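You operate a simulated robot arm through the tools that you are given. There is no shell and no other tool.

You are at the controls of a simulated robot arm. One attempt, no reset.

TASK
Thread, grip and oil the strip, slacken the loop, feed it twice.
Fine: orange slider to the line, blue lever to GRIP, bench oil button twice, loop to LOW, then the green lever. The other controls stay.

The check looks at the end state, three seconds after you hand in, the way a careful person would. Anything else that was tipped, shoved, dropped, spilled or broken makes it a failure.

THE ROBOT
A 6-joint arm with a two-finger gripper, fixed in place. Base frame: the origin is on the floor under the middle of its stand, x ahead of it, y to its left, z up. Readings come in mm, degrees, newtons and seconds.
It reaches about 1637 mm from its shoulder. Its first joint turns from -166.0 to 166.0 degrees. Payload 3.43 kg.
Tool frame: the origin (TCP) lies between the finger pads and is the grasp point; the fingertips stand 20 mm ahead of it; z points along the fingers, y is the line along which they close. The gripper opens to 190 mm; its body begins 248 mm behind the TCP.
Orientation is told as [roll, pitch, yaw] about the base's x, y, z axes, in that order, counted from this pose: with the fingers straight down and closing along the base's y, the tool's x points along the base's -x, its y along +y and its z along -z.

THE INTERFACE
- The arm moves only by the tool drive_tool. Its argument "commands" is one flat list of numbers, 7 for each row, row after row: the turn, a rotation vector about the base's x, y, z in degrees, then the shift along the base's x, y, z in mm, then the opening, from 0 (shut) to 1 (fully open). In form: [rx, ry, rz, tx, ty, tz, grip, rx, ry, rz, tx, ty, tz, grip, ...]. A call has 1 to 20 rows; each row is the pose to reach, as a shift and turn from the pose commanded when the call began. Rows are played at 5 a second. More than 50 mm and 8.6 degrees between two rows, or a gripper value outside its range, and nothing of the call is played. Where a pose cannot be reached the arm comes as near as it can. A force on the tool above 70 N (or 10 N above the force at the start of the call, whichever is more), or a blocked arm, ends the call early, and 0.2 s more pass. The fingers move at their own pace (about 45 mm/s each) and stop on an object; they squeeze with about 36 N. The grip force told is the motor's: it shows also when the fingers shut on nothing. Time passes only in rows, and 0.2 s behind the last, so rows that repeat a pose let the fingers close. The reply holds the time, the measured pose of the TCP, the force on the tool along the base axes, the opening and the grip force, in the units named above and with some noise, with the torque about the TCP (base axes, N m) and any sound that the robot's microphone picked up.
- Cameras (640 x 400 px; columns grow to the right, rows downward): "scene" is fixed at [51.1, 500, 1703.6]; the picture's right is [0.08, -1.00, 0.00], its down [-0.79, -0.07, -0.60] and it looks along [0.60, 0.05, -0.80] (base axes); focal length 327 px, centre (320, 200). "wrist" rides on the gripper at [70, -8, -288] in the tool frame; the picture's right is [0.12, 0.99, 0.00], its down [-0.96, 0.12, -0.25] and it looks along [-0.25, 0.03, 0.97] (tool axes); focal length 261 px, centre (320, 200). There is no depth. A picture from a camera that has moved, and an enlarged one, comes with that camera's place and axes in the base frame and with its lens.
- capture(camera): a new picture of that camera. The clock stands still meanwhile.
- lift_body(by): slides the trunk up (or, below 0, down) by that many mm; the arm rides with it, the base frame stays. It gives what a move gives, with no picture.
- inspect(camera, box): a new picture of the part [left, top, right, bottom] of that camera's present view, enlarged. The clock stands still meanwhile.
- close_job(): hands the job in; it is judged then, once.

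Places have to be worked out from the pictures, the camera data and where the tool is seen. Open the gripper and draw the arm clear of the work before you hand the job in, unless the task says otherwise.

The tools are called after ">>>" as a command line: name --argument value ..., lists and objects as JSON in quotes. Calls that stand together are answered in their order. drive_tool: Moves the arm, as the interface text tells. Its arguments: {"type":"object","properties":{"commands":{"type":"array"}},"required":["commands"]} The other tools are called the same way: lift_body (by) moves the trunk up or down; capture (camera) takes a picture; inspect (camera, box) takes an enlarged picture of a part of a camera's view; close_job () hands the job in.

At the start:

```text
t: 0.0
position: [320.5, -0.9, 955.3]
ee_rot: [0.1, -28.3, 0.1]
force: [-0.3, -0.5, -0.3]
ft_torque: [-0.05, 0.02, -0.01]
opening: 190.1
grip_force: 0.0
trunk travel left (down, up): [-175.0, 65.0]
```

scene: 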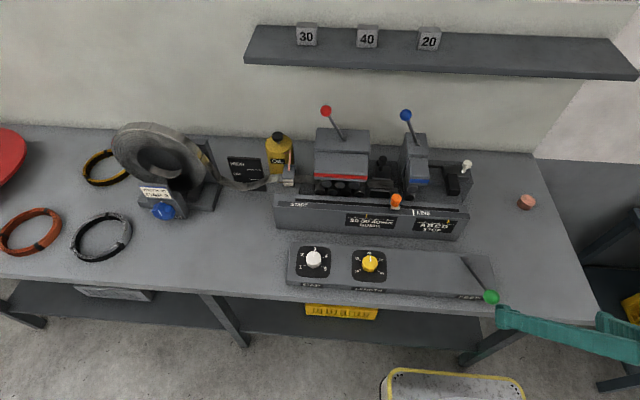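
wrist: 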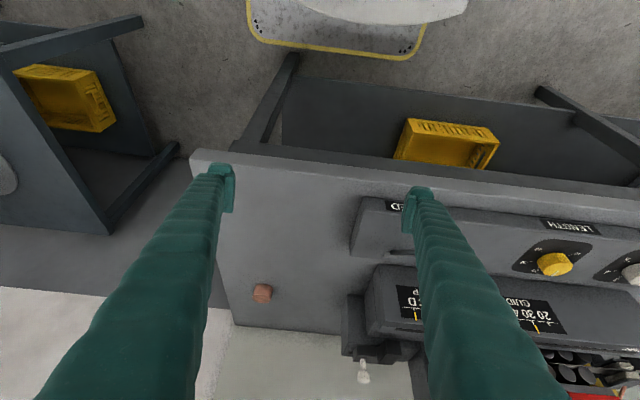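

I'll begin by looking closely at the scene to identify all the controls and labels.

>>> inspect --camera "scene" --box '[260, 90, 500, 240]'

>>> inspect --camera "scene" --box '[100, 110, 310, 240]'

>>> inspect --camera "scene" --box '[270, 220, 530, 320]'

```text
2.67 times, centred on (380, 165) of scene
camera zoom: at [51.1, 500.0, 1703.6], right [0.08, -1.0, 0.0], down [-0.79, -0.07, -0.6], along [0.6, 0.05, -0.8], focal length 872 px, centre (160, 293)
```

zoom: 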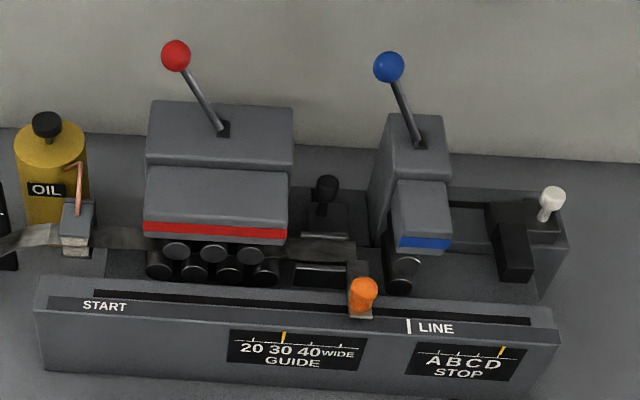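

```text
3.05 times, centred on (205, 175) of scene
camera zoom: at [51.1, 500.0, 1703.6], right [0.08, -1.0, 0.0], down [-0.79, -0.07, -0.6], along [0.6, 0.05, -0.8], focal length 997 px, centre (670, 276)
```

zoom: 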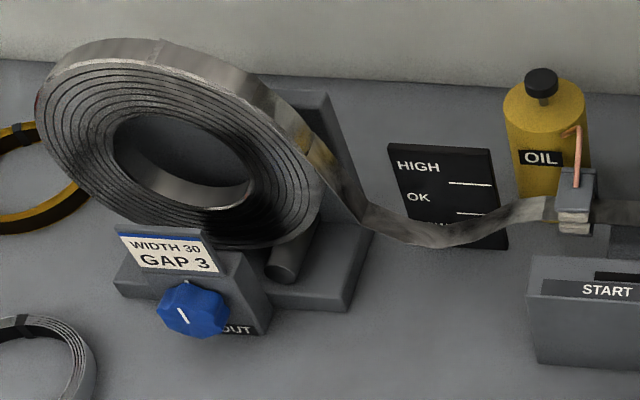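

```text
2.46 times, centred on (400, 270) of scene
camera zoom: at [51.1, 500.0, 1703.6], right [0.08, -1.0, 0.0], down [-0.79, -0.07, -0.6], along [0.6, 0.05, -0.8], focal length 805 px, centre (123, 28)
```

zoom: 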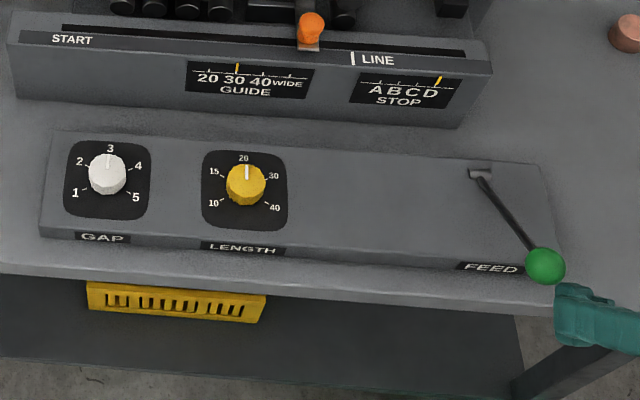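

The copper button triangulates to about (715, -99, 878), so the bench top is near z≈860. The fingers are close to the green lever, so I first back off and go up for a better wrist view.

>>> drive_tool --commands '[0, 0, 0, -15, 0, 40, 1, 0, 0, 0, -30, 0, 80, 1, 0, 0, 0, -45, 0, 120, 1, 0, 0, 0, -60, 0, 160, 0.6, 0, 0, 0, -60, 40, 185, 0.4, 0, 0, 0, -60, 85, 200, 0.2, 0, 0, 0, -60, 130, 210, 0, 0, 0, 0, -60, 170, 220, 0, 0, 0, 0, -60, 210, 230, 0, 0, 0, 0, -60, 250, 240, 0, 0, 0, 0, -60, 250, 240, 0, 0, 0, 0, -60, 250, 240, 0]'

```text
t: 2.8
position: [332.3, 166.7, 1196.3]
ee_rot: [0.0, -28.2, -19.6]
force: [-0.2, -0.5, -0.4]
ft_torque: [0.04, 0.04, 0.0]
opening: 0.0
grip_force: 3.8
out of reach, approached as far as the arm can: row 5
trunk travel left (down, up): [-175.0, 65.0]
stopped in row 12: the arm was blocked; the commanded pose is now the measured one
```

The arm could not get that close in and ended at (332, 167, 1196) with a yaw of -19.6°. I'll look at the views from here.

>>> capture --camera "wrist"

>>> capture --camera "scene"

```text
taken
camera wrist: at [143.5, 226.1, 1417.6], right [0.24, 0.97, -0.06], down [0.73, -0.14, 0.67], along [0.64, -0.2, -0.74], focal length 261 px, centre (320, 200)
```

wrist: 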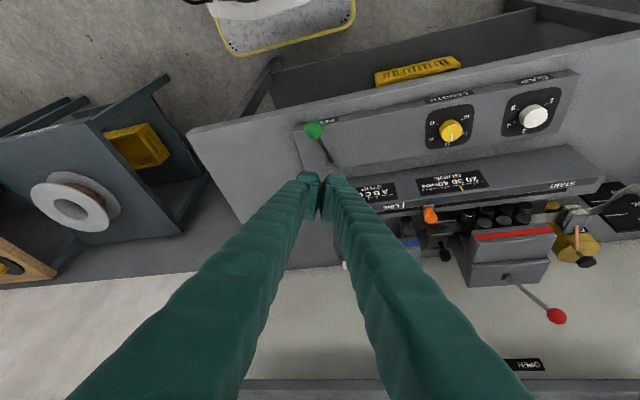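

```text
taken
```

scene: 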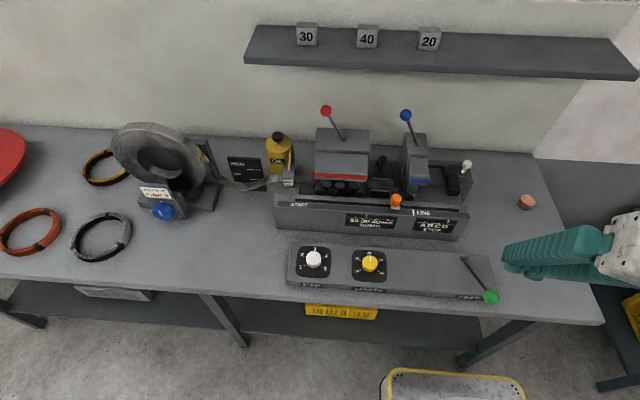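

Triangulating gives the orange knob at about (591, 341, 1005) and the green ball at about (348, 140, 991). I'll move the wrist camera to face the machine squarely with the fingers open, so I can read the labels.

>>> drive_tool --commands '[0, 0, 4, 15, 35, 10, 0.3, 0, 0, 8, 30, 70, 20, 0.6, 0, 0, 12, 45, 105, 30, 1, 0, 0, 16, 60, 140, 40, 1, 0, 0, 19.6, 70, 175, 50, 1, 0, 0, 19.6, 70, 175, 50, 1]'

>>> capture --camera "wrist"

```text
t: 4.2
position: [401.9, 341.7, 1245.9]
ee_rot: [0.0, -28.3, 0.0]
force: [-0.4, 1.2, 0.3]
ft_torque: [-0.03, 0.02, -0.03]
opening: 122.5
grip_force: 0.1
trunk travel left (down, up): [-175.0, 65.0]
```

```text
taken
camera wrist: at [204.4, 334.1, 1468.2], right [-0.1, 0.99, -0.06], down [0.73, 0.12, 0.67], along [0.67, 0.03, -0.74], focal length 261 px, centre (320, 200)
```

wrist: 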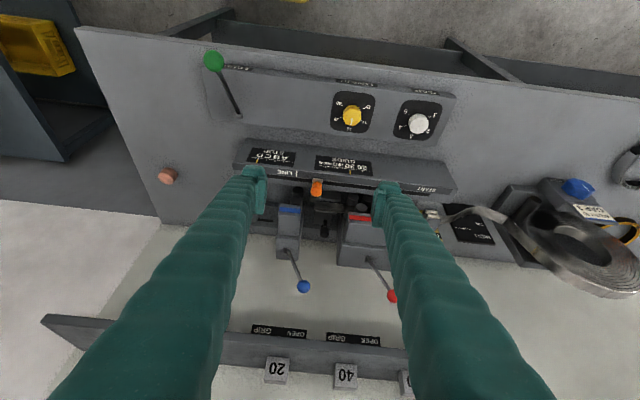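

>>> inspect --camera "wrist" --box '[220, 270, 400, 390]'

>>> inspect --camera "wrist" --box '[220, 140, 460, 290]'

>>> inspect --camera "wrist" --box '[440, 140, 640, 300]'

>>> inspect --camera "wrist" --box '[140, 30, 300, 200]'

```text
3.33 times, centred on (310, 330) of wrist
camera zoom: at [204.4, 334.1, 1468.2], right [-0.1, 0.99, -0.06], down [0.73, 0.12, 0.67], along [0.67, 0.03, -0.74], focal length 869 px, centre (353, -233)
```

zoom: 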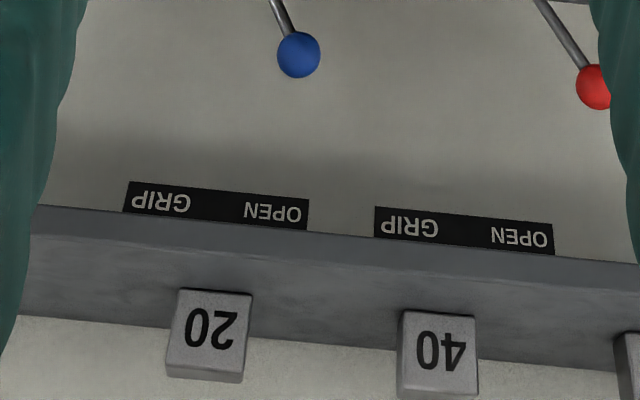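

```text
2.67 times, centred on (340, 215) of wrist
camera zoom: at [204.4, 334.1, 1468.2], right [-0.1, 0.99, -0.06], down [0.73, 0.12, 0.67], along [0.67, 0.03, -0.74], focal length 695 px, centre (267, 160)
```

zoom: 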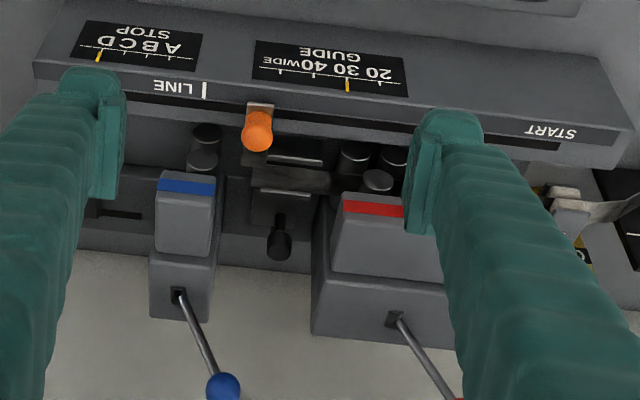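

```text
2.50 times, centred on (540, 220) of wrist
camera zoom: at [204.4, 334.1, 1468.2], right [-0.1, 0.99, -0.06], down [0.73, 0.12, 0.67], along [0.67, 0.03, -0.74], focal length 652 px, centre (-230, 150)
```

zoom: 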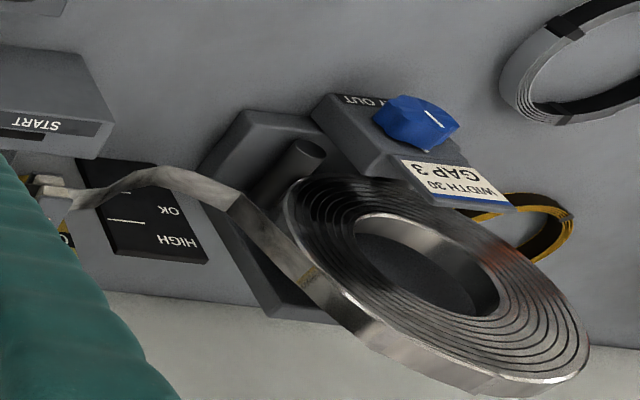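

```text
2.35 times, centred on (220, 115) of wrist
camera zoom: at [204.4, 334.1, 1468.2], right [-0.1, 0.99, -0.06], down [0.73, 0.12, 0.67], along [0.67, 0.03, -0.74], focal length 613 px, centre (555, 400)
```

zoom: 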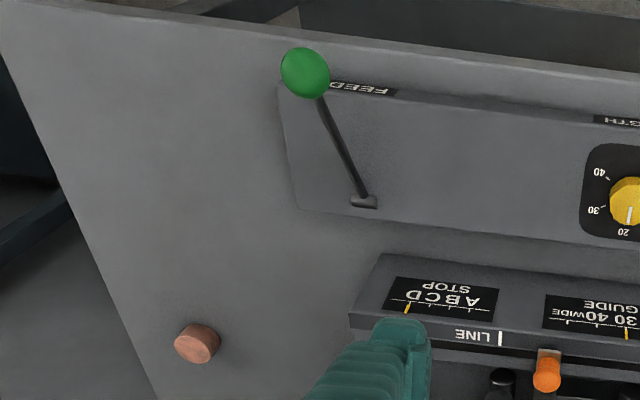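

The wall labels show that each lever swings along y, with OPEN at +y and GRIP at -y. The blue ball is at about (738, 338, 1168) with its pivot near y≈288, the LINE mark is at y≈292, and the loop knob is at about (563, 1002, 920). I'll start with the orange slider and hover in front of and above it.

>>> drive_tool --commands '[0, 0, 0, 28, 0, -28, 0.7, 0, 0, 0, 56, 0, -56, 0.5, 0, 0, 0, 84, 0, -84, 0.4, 0, 0, 0, 112, 0, -112, 0.37, 0, 0, 0, 138, -1, -136, 0.37, 0, 0, 0, 138, -1, -136, 0.37]'

>>> capture --camera "wrist"

>>> inspect --camera "scene" --box '[320, 120, 500, 240]'

```text
t: 5.6
position: [539.7, 340.8, 1106.2]
ee_rot: [0.0, -28.1, -0.1]
force: [-0.2, 1.3, -1.9]
ft_torque: [0.02, -0.01, -0.01]
opening: 70.4
grip_force: 0.1
trunk travel left (down, up): [-175.0, 65.0]
```

```text
taken
camera wrist: at [342.3, 332.7, 1328.3], right [-0.1, 0.99, -0.06], down [0.73, 0.11, 0.67], along [0.67, 0.03, -0.74], focal length 261 px, centre (320, 200)
```

wrist: 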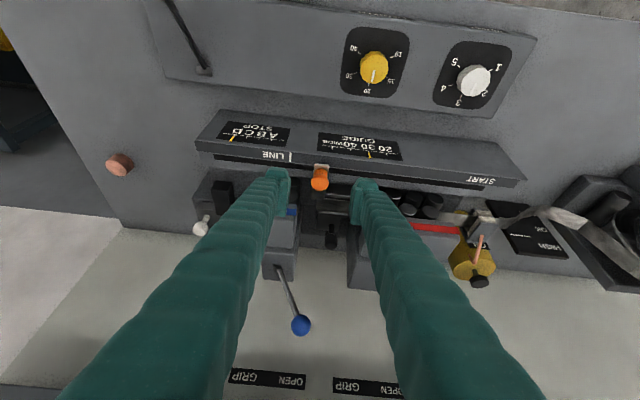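

```text
3.33 times, centred on (410, 180) of scene
camera zoom: at [51.1, 500.0, 1703.6], right [0.08, -1.0, 0.0], down [-0.79, -0.07, -0.6], along [0.6, 0.05, -0.8], focal length 1090 px, centre (20, 267)
```

zoom: 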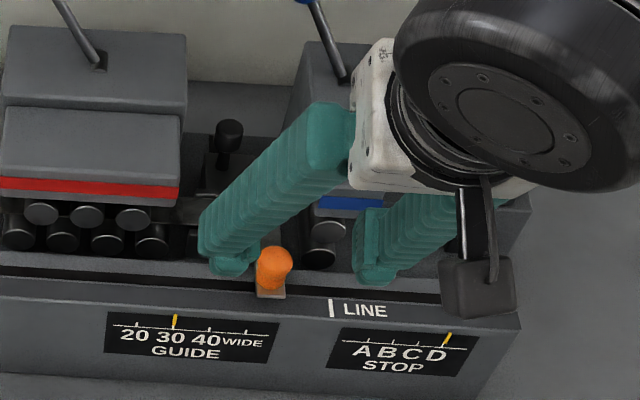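

The fingers hover either side of the orange knob. I'll zoom in to refine the positions of the knob and the line mark.

>>> inspect --camera "wrist" --box '[240, 130, 400, 230]'

```text
4.00 times, centred on (320, 180) of wrist
camera zoom: at [342.3, 332.7, 1328.3], right [-0.1, 0.99, -0.06], down [0.73, 0.11, 0.67], along [0.67, 0.03, -0.74], focal length 1043 px, centre (320, 280)
```

zoom: 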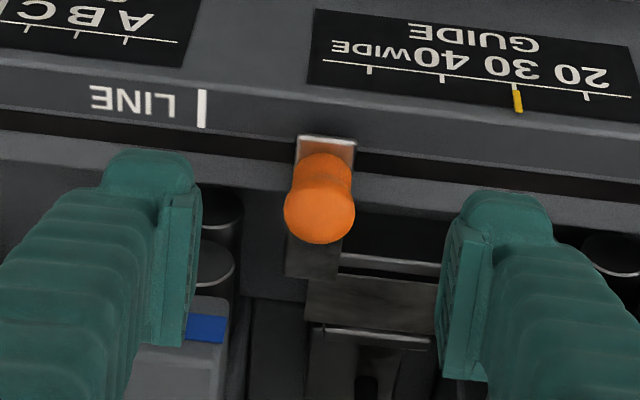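

The knob head is at (588, 341.5, 1012), the slider plate is at y≈341.7 and the line is at y≈292.2. I'll approach along the finger direction and stop with the pads either side of the knob.

>>> drive_tool --commands '[0, 0, 0, 15, 0.5, -29, 0.37, 0, 0, 0, 29, 0.7, -58, 0.37, 0, 0, 0, 43.5, 0.7, -85, 0.37, 0, 0, 0, 43.5, 0.7, -85, 0.37]'

>>> inspect --camera "wrist" --box '[240, 130, 400, 230]'

>>> inspect --camera "scene" --box '[320, 120, 500, 240]'

```text
t: 6.6
position: [584.4, 341.7, 1024.9]
ee_rot: [0.0, -28.1, -0.1]
force: [-0.8, -0.7, 0.1]
ft_torque: [0.0, 0.02, 0.02]
opening: 70.2
grip_force: 0.0
trunk travel left (down, up): [-175.0, 65.0]
```

```text
4.00 times, centred on (320, 180) of wrist
camera zoom: at [387.6, 333.4, 1245.0], right [-0.1, 0.99, -0.06], down [0.73, 0.11, 0.67], along [0.67, 0.03, -0.74], focal length 1043 px, centre (320, 280)
```

zoom: 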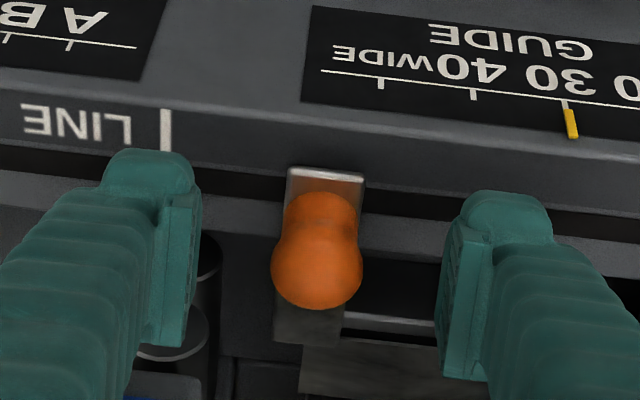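

```text
3.33 times, centred on (410, 180) of scene
camera zoom: at [51.1, 500.0, 1703.6], right [0.08, -1.0, 0.0], down [-0.79, -0.07, -0.6], along [0.6, 0.05, -0.8], focal length 1090 px, centre (20, 267)
```

zoom: 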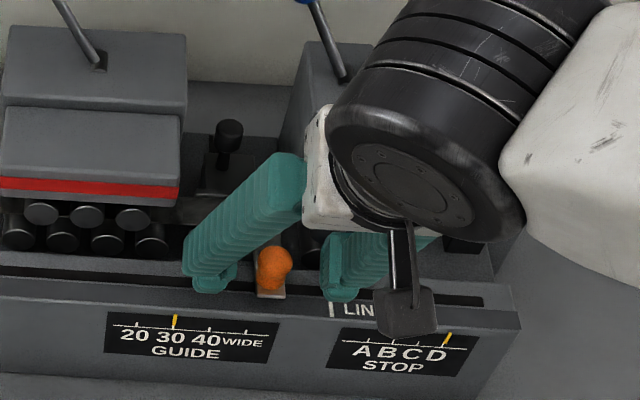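

The knob is centred between the pads, but near the tips. I'll go about 6 mm deeper and close on it.

>>> drive_tool --commands '[0, 0, 0, 3, 0, -5, 0.37, 0, 0, 0, 3, 0, -5, 0.1, 0, 0, 0, 3, 0, -5, 0.1, 0, 0, 0, 3, 0, -5, 0.1, 0, 0, 0, 3, 0, -5, 0.1, 0, 0, 0, 3, 0, -5, 0.1]'

>>> inspect --camera "wrist" --box '[240, 130, 400, 230]'

```text
t: 8.0
position: [585.1, 341.8, 1020.5]
ee_rot: [0.0, -28.3, -0.1]
force: [0.4, -0.2, -1.6]
ft_torque: [-0.16, -0.02, -0.1]
opening: 26.9
grip_force: 45.1
trunk travel left (down, up): [-175.0, 65.0]
```

```text
4.00 times, centred on (320, 180) of wrist
camera zoom: at [389.8, 333.6, 1240.5], right [-0.1, 0.99, -0.06], down [0.73, 0.11, 0.67], along [0.67, 0.03, -0.74], focal length 1043 px, centre (320, 280)
```

zoom: 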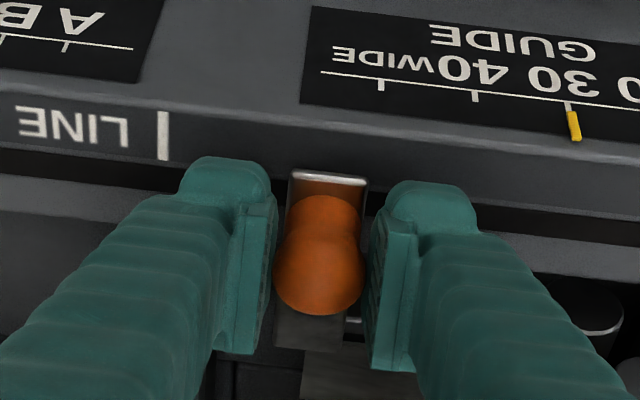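

The knob is gripped at 26.9 mm with little side force. I'll slide it toward -y by about 49.5 mm in small steps.

>>> drive_tool --commands '[0, 0, 0, 0, -8, 0, 0.1, 0, 0, 0, 0, -16, 0, 0.1, 0, 0, 0, 0, -24, 0, 0.1, 0, 0, 0, 0, -32, 0, 0.1, 0, 0, 0, 0, -40, 0, 0.1, 0, 0, 0, 0, -46, 0, 0.1, 0, 0, 0, 0, -46, 0, 0.1]'

>>> inspect --camera "wrist" --box '[240, 130, 400, 230]'

>>> inspect --camera "scene" --box '[320, 120, 500, 240]'

```text
t: 9.6
position: [586.5, 295.6, 1020.2]
ee_rot: [0.0, -28.1, -0.2]
force: [-7.2, -0.3, 0.4]
ft_torque: [-0.05, -0.05, 0.15]
opening: 26.6
grip_force: 45.2
trunk travel left (down, up): [-175.0, 65.0]
```

```text
4.00 times, centred on (320, 180) of wrist
camera zoom: at [389.4, 287.8, 1241.3], right [-0.1, 0.99, -0.06], down [0.73, 0.11, 0.67], along [0.67, 0.03, -0.74], focal length 1043 px, centre (320, 280)
```

zoom: 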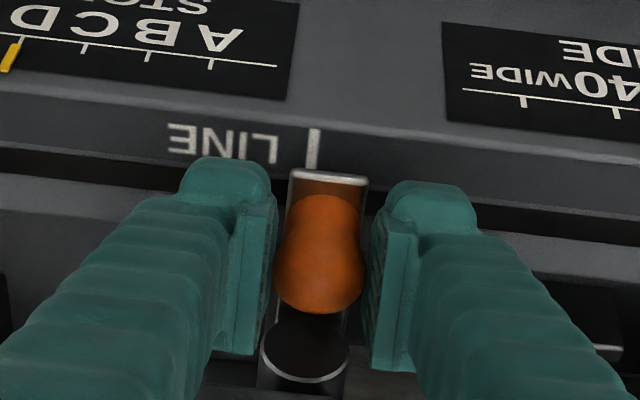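

```text
3.33 times, centred on (410, 180) of scene
camera zoom: at [51.1, 500.0, 1703.6], right [0.08, -1.0, 0.0], down [-0.79, -0.07, -0.6], along [0.6, 0.05, -0.8], focal length 1090 px, centre (20, 267)
```

zoom: 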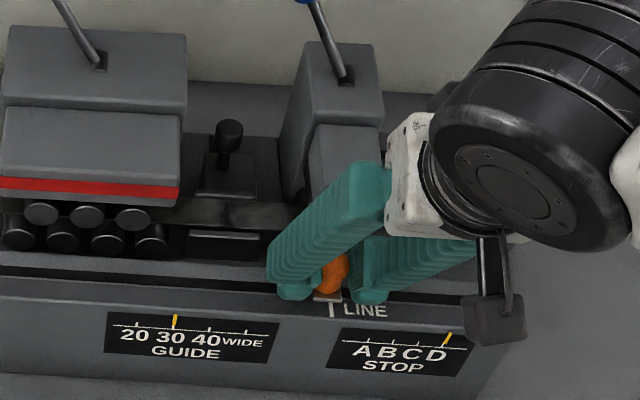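

The slider is about 4-5 mm short of the line. I'll move it a further -4.5 mm and check again.

>>> drive_tool --commands '[0, 0, 0, 0, -2.5, 0, 0.1, 0, 0, 0, 0, -4.5, 0, 0.1, 0, 0, 0, 0, -4.5, 0, 0.1]'

>>> inspect --camera "wrist" --box '[280, 130, 360, 180]'

>>> inspect --camera "scene" --box '[380, 180, 460, 230]'

```text
t: 10.4
position: [586.4, 290.7, 1019.9]
ee_rot: [0.0, -28.3, -0.2]
force: [-7.5, 0.5, -0.1]
ft_torque: [-0.29, 0.04, -0.18]
opening: 26.4
grip_force: 44.6
trunk travel left (down, up): [-175.0, 65.0]
```

```text
8.00 times, centred on (320, 155) of wrist
camera zoom: at [389.4, 284.3, 1241.4], right [-0.1, 0.99, -0.06], down [0.73, 0.11, 0.67], along [0.67, 0.03, -0.74], focal length 2085 px, centre (320, 560)
```

zoom: 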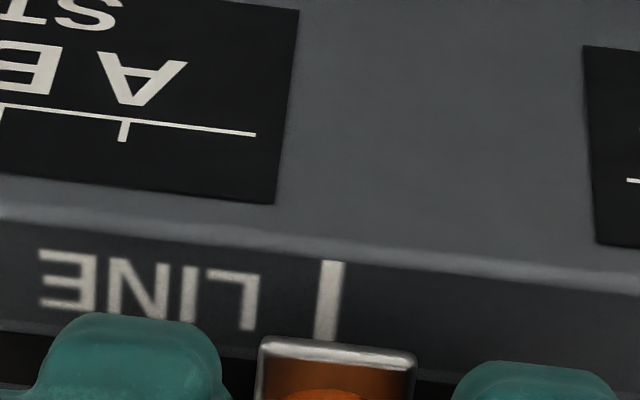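

```text
8.00 times, centred on (420, 205) of scene
camera zoom: at [51.1, 500.0, 1703.6], right [0.08, -1.0, 0.0], down [-0.79, -0.07, -0.6], along [0.6, 0.05, -0.8], focal length 2617 px, centre (-480, 160)
```

zoom: 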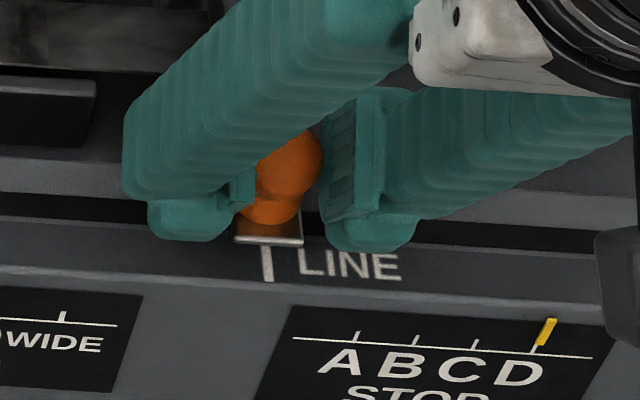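

The scene view shows the plate on the line, while the wrist view suggests it is about 2 mm short. I'll take fresh enlarged looks at both to settle it.

>>> inspect --camera "wrist" --box '[288, 140, 352, 180]'

>>> inspect --camera "scene" --box '[400, 195, 432, 215]'

```text
10.00 times, centred on (320, 160) of wrist
camera zoom: at [389.4, 284.3, 1241.4], right [-0.1, 0.99, -0.06], down [0.73, 0.11, 0.67], along [0.67, 0.03, -0.74], focal length 2606 px, centre (320, 600)
```

zoom: 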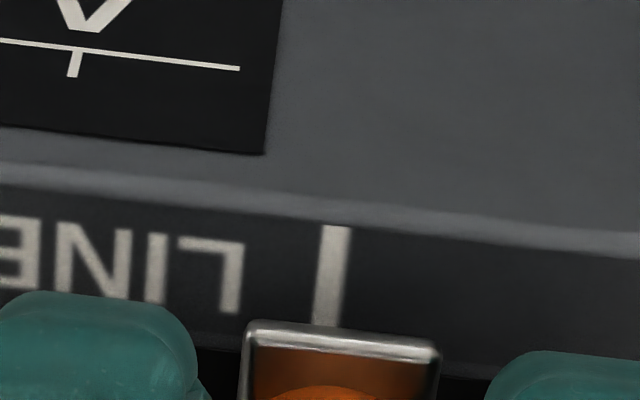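

```text
16.00 times, centred on (416, 205) of scene
camera zoom: at [51.1, 500.0, 1703.6], right [0.08, -1.0, 0.0], down [-0.79, -0.07, -0.6], along [0.6, 0.05, -0.8], focal length 5234 px, centre (-1216, 120)
```

zoom: 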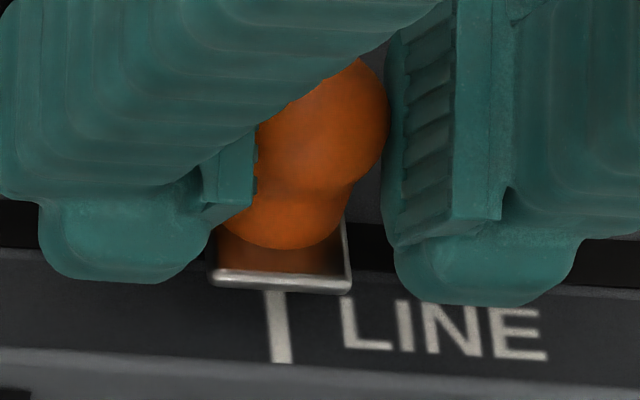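

The wrist camera sits almost straight above in y, so plate height barely affects its reading, and it shows about 2 mm short. I'll nudge a further -2 mm.

>>> drive_tool --commands '[0, 0, 0, 0, -2, 0, 0.1, 0, 0, 0, 0, -2, 0, 0.1, 0, 0, 0, 0, -2, 0, 0.1]'

>>> inspect --camera "wrist" --box '[288, 140, 352, 180]'

>>> inspect --camera "scene" --box '[400, 195, 432, 215]'

```text
t: 11.2
position: [587.8, 290.2, 1020.4]
ee_rot: [0.0, -28.2, -0.1]
force: [-4.3, 0.8, -0.6]
ft_torque: [-0.23, 0.0, -0.21]
opening: 26.5
grip_force: 44.8
trunk travel left (down, up): [-175.0, 65.0]
```

```text
10.00 times, centred on (320, 160) of wrist
camera zoom: at [389.4, 281.8, 1241.4], right [-0.1, 0.99, -0.06], down [0.73, 0.11, 0.67], along [0.67, 0.03, -0.74], focal length 2606 px, centre (320, 600)
```

zoom: 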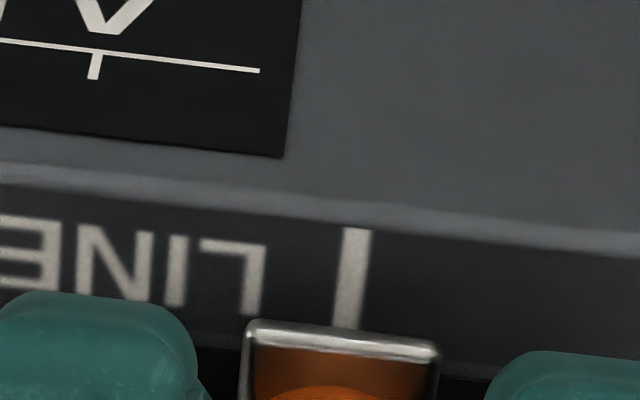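

```text
16.00 times, centred on (416, 205) of scene
camera zoom: at [51.1, 500.0, 1703.6], right [0.08, -1.0, 0.0], down [-0.79, -0.07, -0.6], along [0.6, 0.05, -0.8], focal length 5234 px, centre (-1216, 120)
```

zoom: 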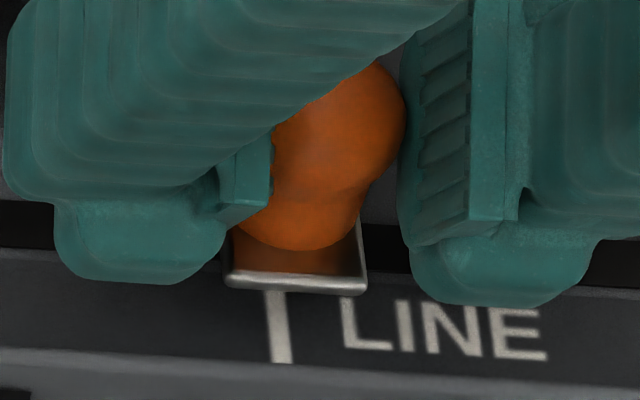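

The wrist view now shows the slider plate centred on the line. The scene parallax agrees if the plate sits about 12 mm above the line surface. I'll release and back off along the finger axis.

>>> drive_tool --commands '[0, 0, 0, 0, 0, 0, 0.25, 0, 0, 0, 0, 0, 0, 0.37, 0, 0, 0, 0, 0, 0, 0.37, 0, 0, 0, -14, 0, 26, 0.37, 0, 0, 0, -28, 0, 52, 0.37, 0, 0, 0, -42, 0, 78, 0.37, 0, 0, 0, -56, 0, 104, 0.37, 0, 0, 0, -56, 0, 104, 0.37]'

>>> inspect --camera "wrist" --box '[240, 120, 400, 220]'

>>> inspect --camera "scene" --box '[380, 180, 460, 230]'

```text
t: 13.0
position: [529.3, 289.3, 1124.1]
ee_rot: [0.0, -28.2, -0.1]
force: [-0.3, 0.2, 0.1]
ft_torque: [0.01, -0.03, 0.0]
opening: 70.1
grip_force: 0.1
trunk travel left (down, up): [-175.0, 65.0]
```

```text
4.00 times, centred on (320, 170) of wrist
camera zoom: at [332.9, 281.5, 1346.1], right [-0.1, 0.99, -0.06], down [0.73, 0.11, 0.67], along [0.67, 0.03, -0.74], focal length 1043 px, centre (320, 320)
```

zoom: 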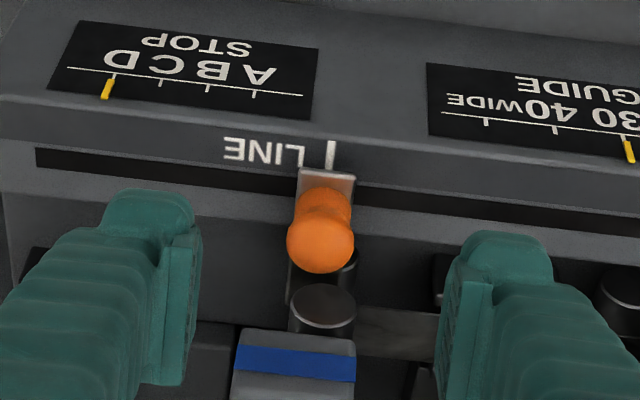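

```text
8.00 times, centred on (420, 205) of scene
camera zoom: at [51.1, 500.0, 1703.6], right [0.08, -1.0, 0.0], down [-0.79, -0.07, -0.6], along [0.6, 0.05, -0.8], focal length 2617 px, centre (-480, 160)
```

zoom: 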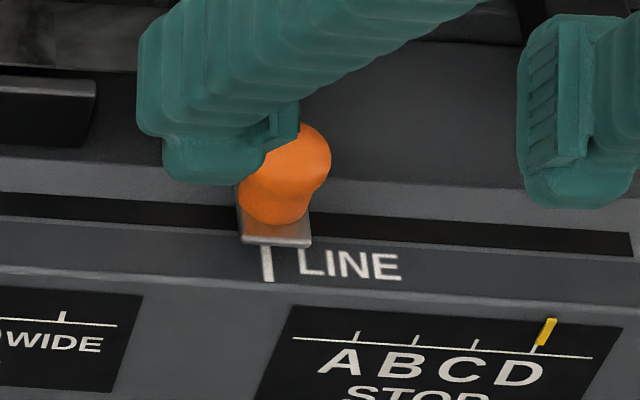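

The slider is released and its plate is on the LINE mark. Next is the blue lever: I'll close the fingers and hover on the +y side of the blue ball at about y=400, going up and over.

>>> drive_tool --commands '[0, 0, 0, 18, 28, 25, 0.2, 0, 0, 0, 36, 56, 50, 0, 0, 0, 0, 54, 84, 75, 0, 0, 0, 0, 71, 111, 96, 0, 0, 0, 0, 105, 111, 85, 0, 0, 0, 0, 140, 111, 75, 0, 0, 0, 0, 175, 111, 60, 0, 0, 0, 0, 205, 111, 45, 0, 0, 0, 0, 205, 111, 45, 0]'

>>> capture --camera "wrist"

>>> inspect --camera "scene" --box '[300, 60, 500, 200]'

```text
t: 15.0
position: [735.4, 400.8, 1168.7]
ee_rot: [0.0, -28.1, -0.1]
force: [-0.8, 0.2, -0.4]
ft_torque: [-0.02, 0.0, -0.02]
opening: 0.0
grip_force: 34.1
trunk travel left (down, up): [-175.0, 65.0]
```

```text
taken
camera wrist: at [538.4, 392.3, 1389.6], right [-0.1, 0.99, -0.06], down [0.73, 0.11, 0.67], along [0.67, 0.03, -0.74], focal length 261 px, centre (320, 200)
```

wrist: 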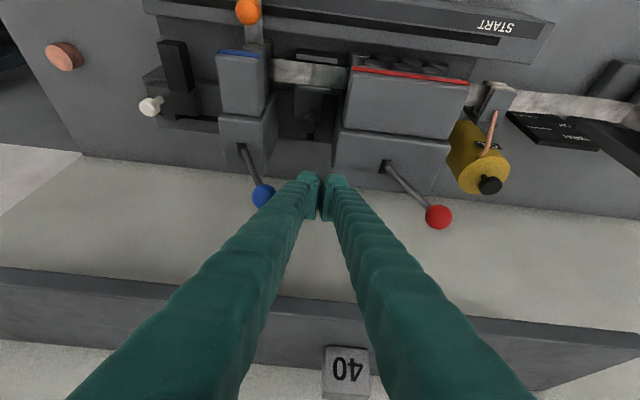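

```text
2.86 times, centred on (400, 130) of scene
camera zoom: at [51.1, 500.0, 1703.6], right [0.08, -1.0, 0.0], down [-0.79, -0.07, -0.6], along [0.6, 0.05, -0.8], focal length 935 px, centre (91, 400)
```

zoom: 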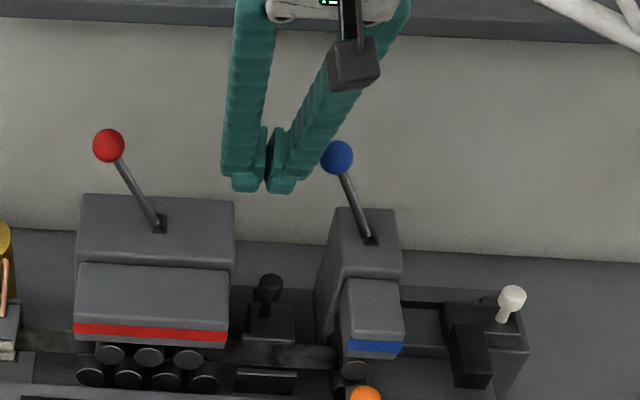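

The closed fingers are beside the blue ball on its +y side, with contact expected near TCP y≈380. I'll push toward -y slowly and watch the force.

>>> drive_tool --commands '[0, 0, 0, 0, -10, 0, 0, 0, 0, 0, 0, -20, 0, 0, 0, 0, 0, 0, -30, 0, 0, 0, 0, 0, 0, -40, 0, 0, 0, 0, 0, 0, -50, 0, 0, 0, 0, 0, 0, -60, 0, 0, 0, 0, 0, 0, -70, 0, 0, 0, 0, 0, 0, -80, 0, 0, 0, 0, 0, 0, -90, 0, 0]'

>>> inspect --camera "scene" --box '[300, 60, 500, 200]'

>>> capture --camera "wrist"

```text
t: 17.0
position: [735.0, 311.0, 1169.6]
ee_rot: [0.0, -28.1, -0.1]
force: [0.9, -0.7, -0.4]
ft_torque: [-0.09, -0.03, -0.01]
opening: 0.1
grip_force: 34.9
trunk travel left (down, up): [-175.0, 65.0]
```

```text
2.86 times, centred on (400, 130) of scene
camera zoom: at [51.1, 500.0, 1703.6], right [0.08, -1.0, 0.0], down [-0.79, -0.07, -0.6], along [0.6, 0.05, -0.8], focal length 935 px, centre (91, 400)
```

zoom: 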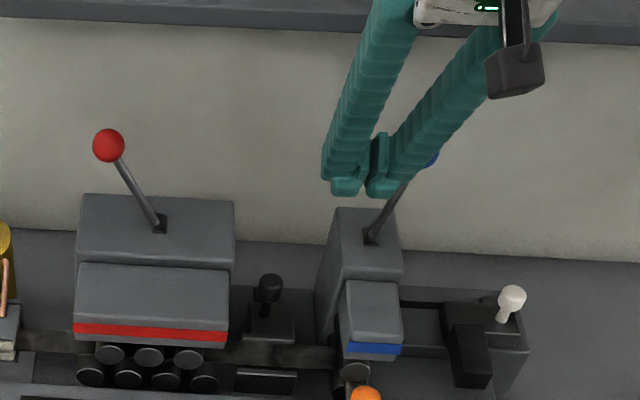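

```text
taken
camera wrist: at [538.0, 303.4, 1390.4], right [-0.1, 0.99, -0.06], down [0.73, 0.11, 0.67], along [0.67, 0.03, -0.74], focal length 261 px, centre (320, 200)
```

wrist: 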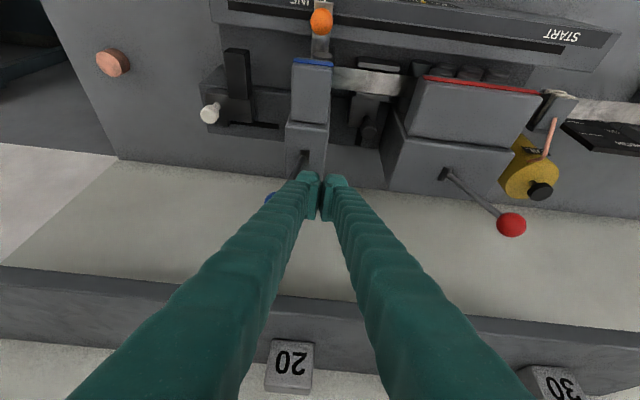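

The lever is moving freely, with its ball now near y≈256. I'll keep pushing in smaller steps until it meets its stop.

>>> drive_tool --commands '[0, 0, 0, 0, -6, 0, 0, 0, 0, 0, 0, -12, 0, 0, 0, 0, 0, 0, -17, 0, 0, 0, 0, 0, 0, -22, 0, 0, 0, 0, 0, 0, -22, 0, 0]'

>>> inspect --camera "scene" --box '[300, 60, 500, 200]'

```text
t: 18.2
position: [735.1, 289.7, 1170.0]
ee_rot: [-0.1, -28.3, -0.1]
force: [0.1, 0.3, 0.3]
ft_torque: [-0.02, -0.02, 0.0]
opening: 0.0
grip_force: 35.0
trunk travel left (down, up): [-175.0, 65.0]
```

```text
2.86 times, centred on (400, 130) of scene
camera zoom: at [51.1, 500.0, 1703.6], right [0.08, -1.0, 0.0], down [-0.79, -0.07, -0.6], along [0.6, 0.05, -0.8], focal length 935 px, centre (91, 400)
```

zoom: 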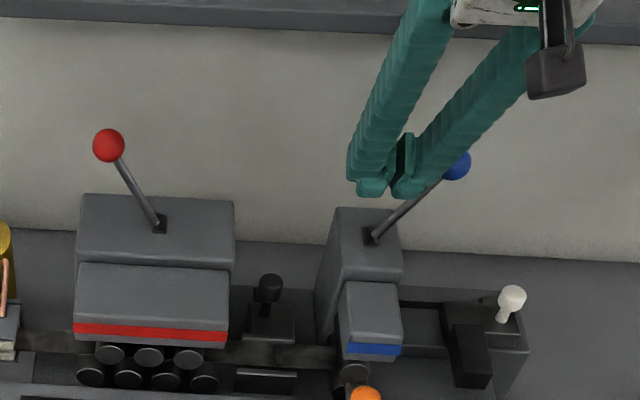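

The ball is now at about y≈232, with the lever at -31° compared with +28° at the start, and still no resistance. I'll push a little more to feel for the stop.

>>> drive_tool --commands '[0, 0, 0, 0, -4, 0, 0, 0, 0, 0, 0, -8, 0, 0, 0, 0, 0, 0, -8, 0, 0]'

>>> inspect --camera "scene" --box '[360, 80, 480, 160]'

>>> inspect --camera "wrist" --box '[220, 100, 420, 225]'

```text
t: 19.0
position: [735.2, 281.5, 1169.0]
ee_rot: [0.0, -28.2, 0.0]
force: [-0.6, 0.6, -0.2]
ft_torque: [0.02, -0.01, -0.01]
opening: 0.2
grip_force: 34.4
trunk travel left (down, up): [-175.0, 65.0]
```

```text
5.00 times, centred on (420, 120) of scene
camera zoom: at [51.1, 500.0, 1703.6], right [0.08, -1.0, 0.0], down [-0.79, -0.07, -0.6], along [0.6, 0.05, -0.8], focal length 1636 px, centre (-180, 600)
```

zoom: 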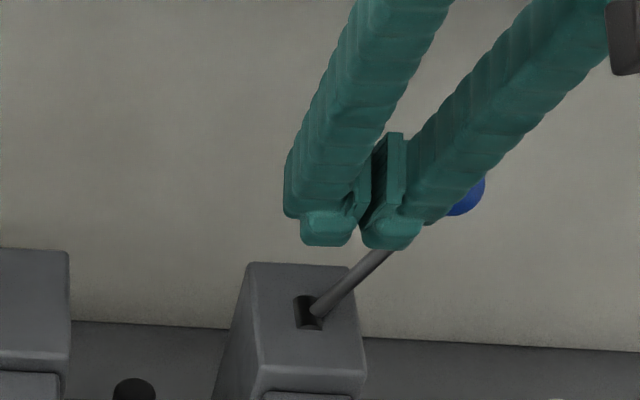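

```text
3.20 times, centred on (320, 162) of wrist
camera zoom: at [538.4, 272.5, 1391.3], right [-0.1, 0.99, -0.06], down [0.73, 0.11, 0.67], along [0.67, 0.03, -0.74], focal length 834 px, centre (320, 320)
```

zoom: 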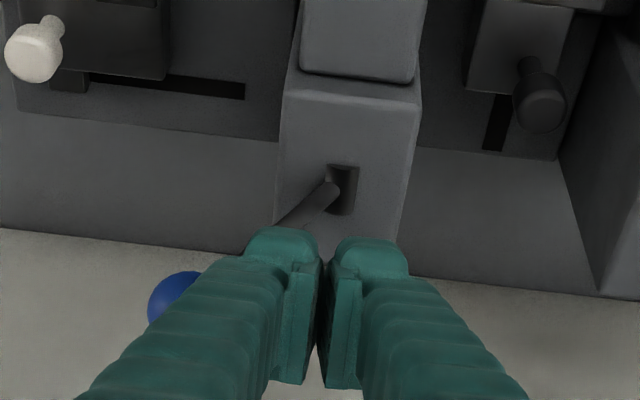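

The ball did not move in that last step, so it seems to have fallen through to its end position. I'll press gently a little more to confirm it is at a stop.

>>> drive_tool --commands '[0, 0, 0, 0, -3, 0, 0, 0, 0, 0, 0, -6, 0, 0, 0, 0, 0, 0, -6, 0, 0]'

>>> inspect --camera "scene" --box '[360, 80, 480, 160]'

```text
t: 19.8
position: [734.9, 277.4, 1169.6]
ee_rot: [0.2, -28.2, 0.0]
force: [0.5, 38.8, 2.6]
ft_torque: [-0.03, 0.01, 0.33]
opening: 0.2
grip_force: 34.2
trunk travel left (down, up): [-175.0, 65.0]
```

```text
5.00 times, centred on (420, 120) of scene
camera zoom: at [51.1, 500.0, 1703.6], right [0.08, -1.0, 0.0], down [-0.79, -0.07, -0.6], along [0.6, 0.05, -0.8], focal length 1636 px, centre (-180, 600)
```

zoom: 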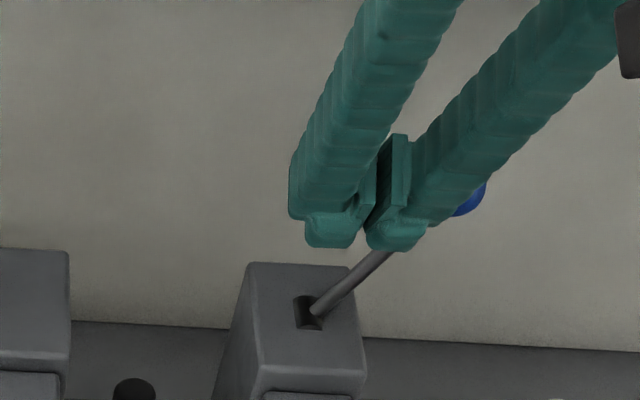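

Force rose to 39 N with the ball unmoved, so the blue lever is on its GRIP stop. I'll back away in +y, then retract up and back, and check that the lever stays.

>>> drive_tool --commands '[0, 0, 0, 0, 10, 0, 0, 0, 0, 0, 0, 30, 0, 0, 0, 0, 0, 0, 50, 0, 0, 0, 0, 0, -22, 50, 40, 0, 0, 0, 0, -55, 50, 70, 0, 0, 0, 0, -95, 40, 90, 0, 0, 0, 0, -135, 20, 100, 0, 0, 0, 0, -155, -20, 100, 0, 0, 0, 0, -155, -60, 100, 0, 0, 0, 0, -155, -60, 100, 0]'

>>> inspect --camera "scene" --box '[300, 60, 500, 200]'

>>> capture --camera "wrist"

```text
t: 22.0
position: [581.4, 214.3, 1269.6]
ee_rot: [0.0, -28.1, 0.0]
force: [-0.2, -0.1, 0.3]
ft_torque: [-0.01, -0.03, 0.01]
opening: 0.1
grip_force: 34.5
trunk travel left (down, up): [-175.0, 65.0]
```

```text
2.86 times, centred on (400, 130) of scene
camera zoom: at [51.1, 500.0, 1703.6], right [0.08, -1.0, 0.0], down [-0.79, -0.07, -0.6], along [0.6, 0.05, -0.8], focal length 935 px, centre (91, 400)
```

zoom: 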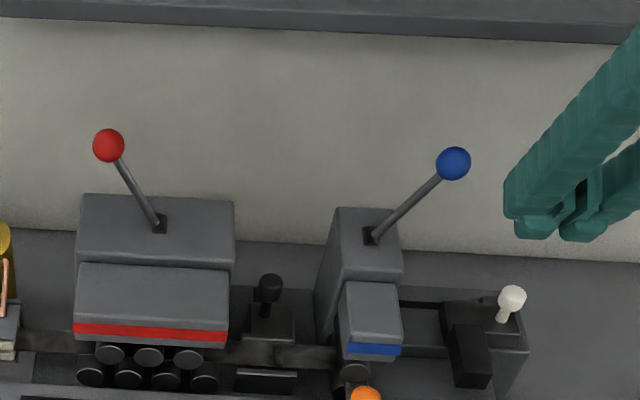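

```text
taken
camera wrist: at [383.3, 205.8, 1491.1], right [-0.1, 0.99, -0.06], down [0.73, 0.11, 0.67], along [0.67, 0.03, -0.74], focal length 261 px, centre (320, 200)
```

wrist: 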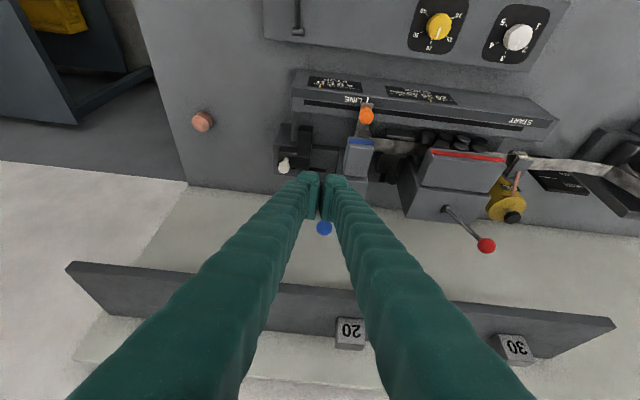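

The blue lever stays at GRIP and the red lever is unchanged. Next is the oil button, so I'll zoom in to locate it precisely.

>>> inspect --camera "wrist" --box '[160, 90, 240, 140]'

>>> inspect --camera "scene" --box '[490, 175, 570, 225]'

```text
8.00 times, centred on (200, 115) of wrist
camera zoom: at [383.3, 205.8, 1491.1], right [-0.1, 0.99, -0.06], down [0.73, 0.11, 0.67], along [0.67, 0.03, -0.74], focal length 2085 px, centre (1280, 880)
```

zoom: 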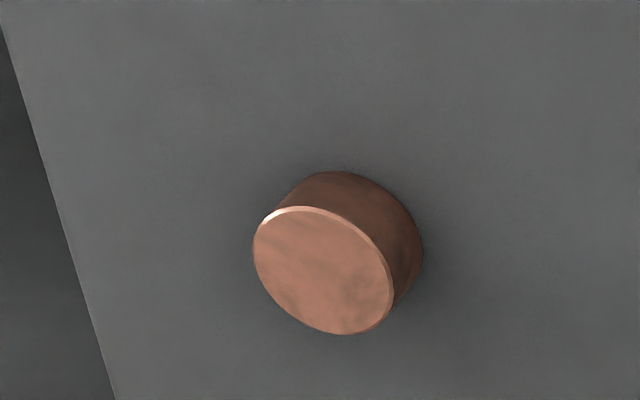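

```text
8.00 times, centred on (530, 200) of scene
camera zoom: at [51.1, 500.0, 1703.6], right [0.08, -1.0, 0.0], down [-0.79, -0.07, -0.6], along [0.6, 0.05, -0.8], focal length 2617 px, centre (-1360, 200)
```

zoom: 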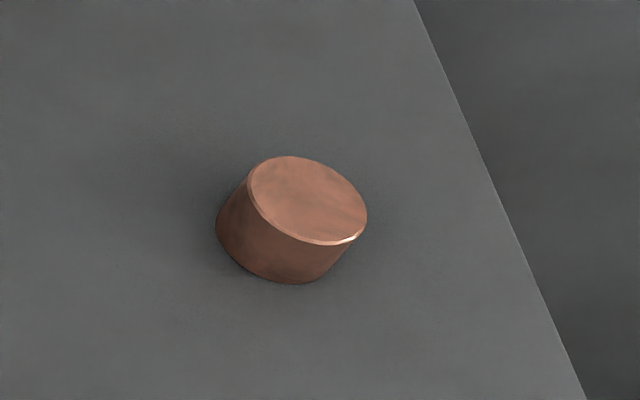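

The button top is at about (718, -100, ~883), and the shelf's front edge at x≈822, z≈1243 needs clearance. I'll move over the button with the fingers closed and the tilt reduced to about -12°, staying high.

>>> drive_tool --commands '[0, 2, 0, 0, -45, 0, 0, 0, 4, 0, 8, -88, -10, 0, 0, 6, 0, 24, -128, -28, 0, 0, 8, 0, 44, -166, -50, 0, 0, 10, 0, 64, -204, -72, 0, 0, 12, 0, 84, -242, -94, 0, 0, 14, 0, 104, -280, -116, 0, 0, 16, 0, 130, -312, -136, 0, 0, 16, 0, 137, -314, -176, 0, 0, 16, 0, 137, -314, -215, 0, 0, 16, 0, 137, -314, -250, 0, 0, 16, 0, 137, -314, -285, 0, 0, 16, 0, 137, -314, -285, 0]'

>>> capture --camera "wrist"

>>> capture --camera "scene"

```text
t: 24.8
position: [717.9, -101.3, 985.8]
ee_rot: [0.0, -12.3, -0.1]
force: [0.5, -0.2, 0.2]
ft_torque: [-0.02, 0.0, 0.0]
opening: 0.1
grip_force: 34.4
trunk travel left (down, up): [-175.0, 65.0]
```

```text
taken
camera wrist: at [589.3, -108.8, 1252.9], right [-0.11, 0.99, -0.03], down [0.89, 0.11, 0.44], along [0.44, 0.03, -0.9], focal length 261 px, centre (320, 200)
```

wrist: 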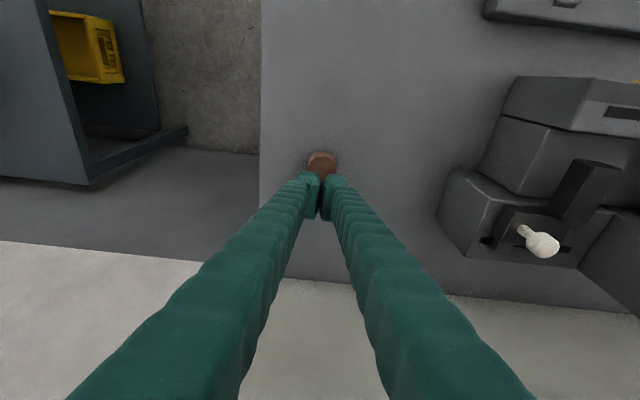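

```text
taken
```

scene: 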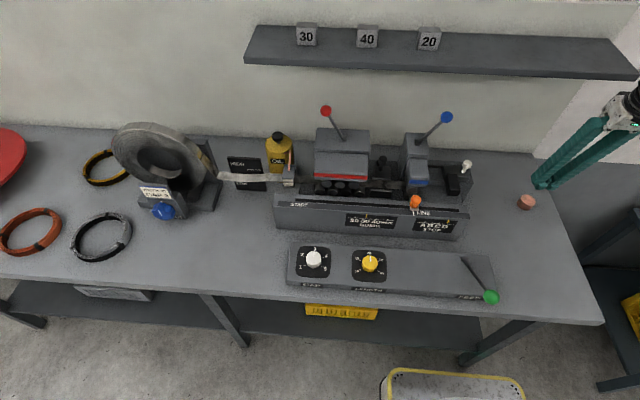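

I'm above the button. I also note that threading pulled the loop taut. I'll zoom in to check the alignment.

>>> inspect --camera "wrist" --box '[280, 135, 360, 185]'

>>> inspect --camera "scene" --box '[490, 165, 570, 215]'

```text
8.00 times, centred on (320, 160) of wrist
camera zoom: at [589.3, -108.8, 1252.9], right [-0.11, 0.99, -0.03], down [0.89, 0.11, 0.44], along [0.44, 0.03, -0.9], focal length 2085 px, centre (320, 520)
```

zoom: 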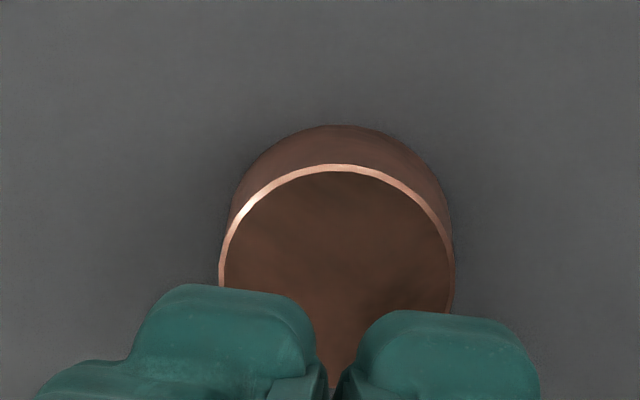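

```text
8.00 times, centred on (530, 190) of scene
camera zoom: at [51.1, 500.0, 1703.6], right [0.08, -1.0, 0.0], down [-0.79, -0.07, -0.6], along [0.6, 0.05, -0.8], focal length 2617 px, centre (-1360, 280)
```

zoom: 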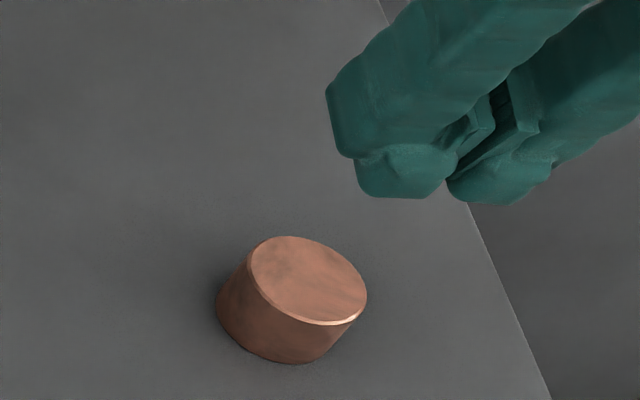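

The button is centred at about (719, -99) under the fingers. I'll lower to roughly 10 mm above its top.

>>> drive_tool --commands '[0, 0, 0, 1, 1, -25, 0, 0, 0, 0, 1, 2, -50, 0, 0, 0, 0, 1, 2, -70, 0, 0, 0, 0, 1, 2, -70, 0]'

>>> inspect --camera "scene" --box '[490, 175, 570, 225]'

```text
t: 25.8
position: [717.4, -96.5, 916.9]
ee_rot: [0.0, -12.2, -0.1]
force: [1.3, -0.3, -0.6]
ft_torque: [0.0, 0.01, -0.01]
opening: 0.2
grip_force: 33.8
trunk travel left (down, up): [-175.0, 65.0]
```

```text
8.00 times, centred on (530, 200) of scene
camera zoom: at [51.1, 500.0, 1703.6], right [0.08, -1.0, 0.0], down [-0.79, -0.07, -0.6], along [0.6, 0.05, -0.8], focal length 2617 px, centre (-1360, 200)
```

zoom: 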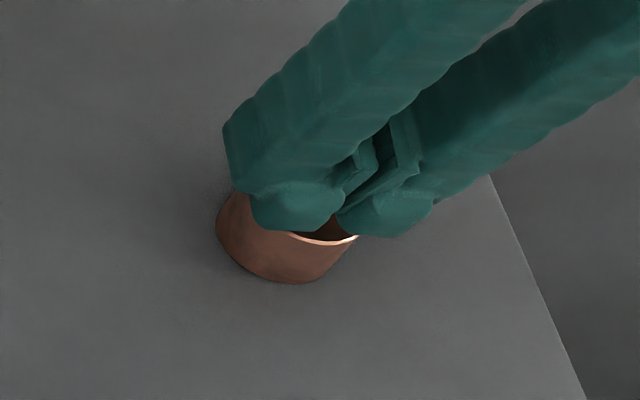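

The fingertips are just above the button with no force yet. I'll descend in small increments and watch for force or sound.

>>> drive_tool --commands '[0, 0, 0, 0, -2, -3, 0, 0, 0, 0, 0, -2, -7, 0, 0, 0, 0, 0, -2, -10, 0]'

```text
t: 26.6
position: [718.1, -99.9, 909.6]
ee_rot: [-0.1, -12.4, -0.1]
force: [-10.1, 3.3, 48.3]
ft_torque: [0.09, 0.68, 0.02]
opening: 6.1
grip_force: 34.0
trunk travel left (down, up): [-175.0, 65.0]
```

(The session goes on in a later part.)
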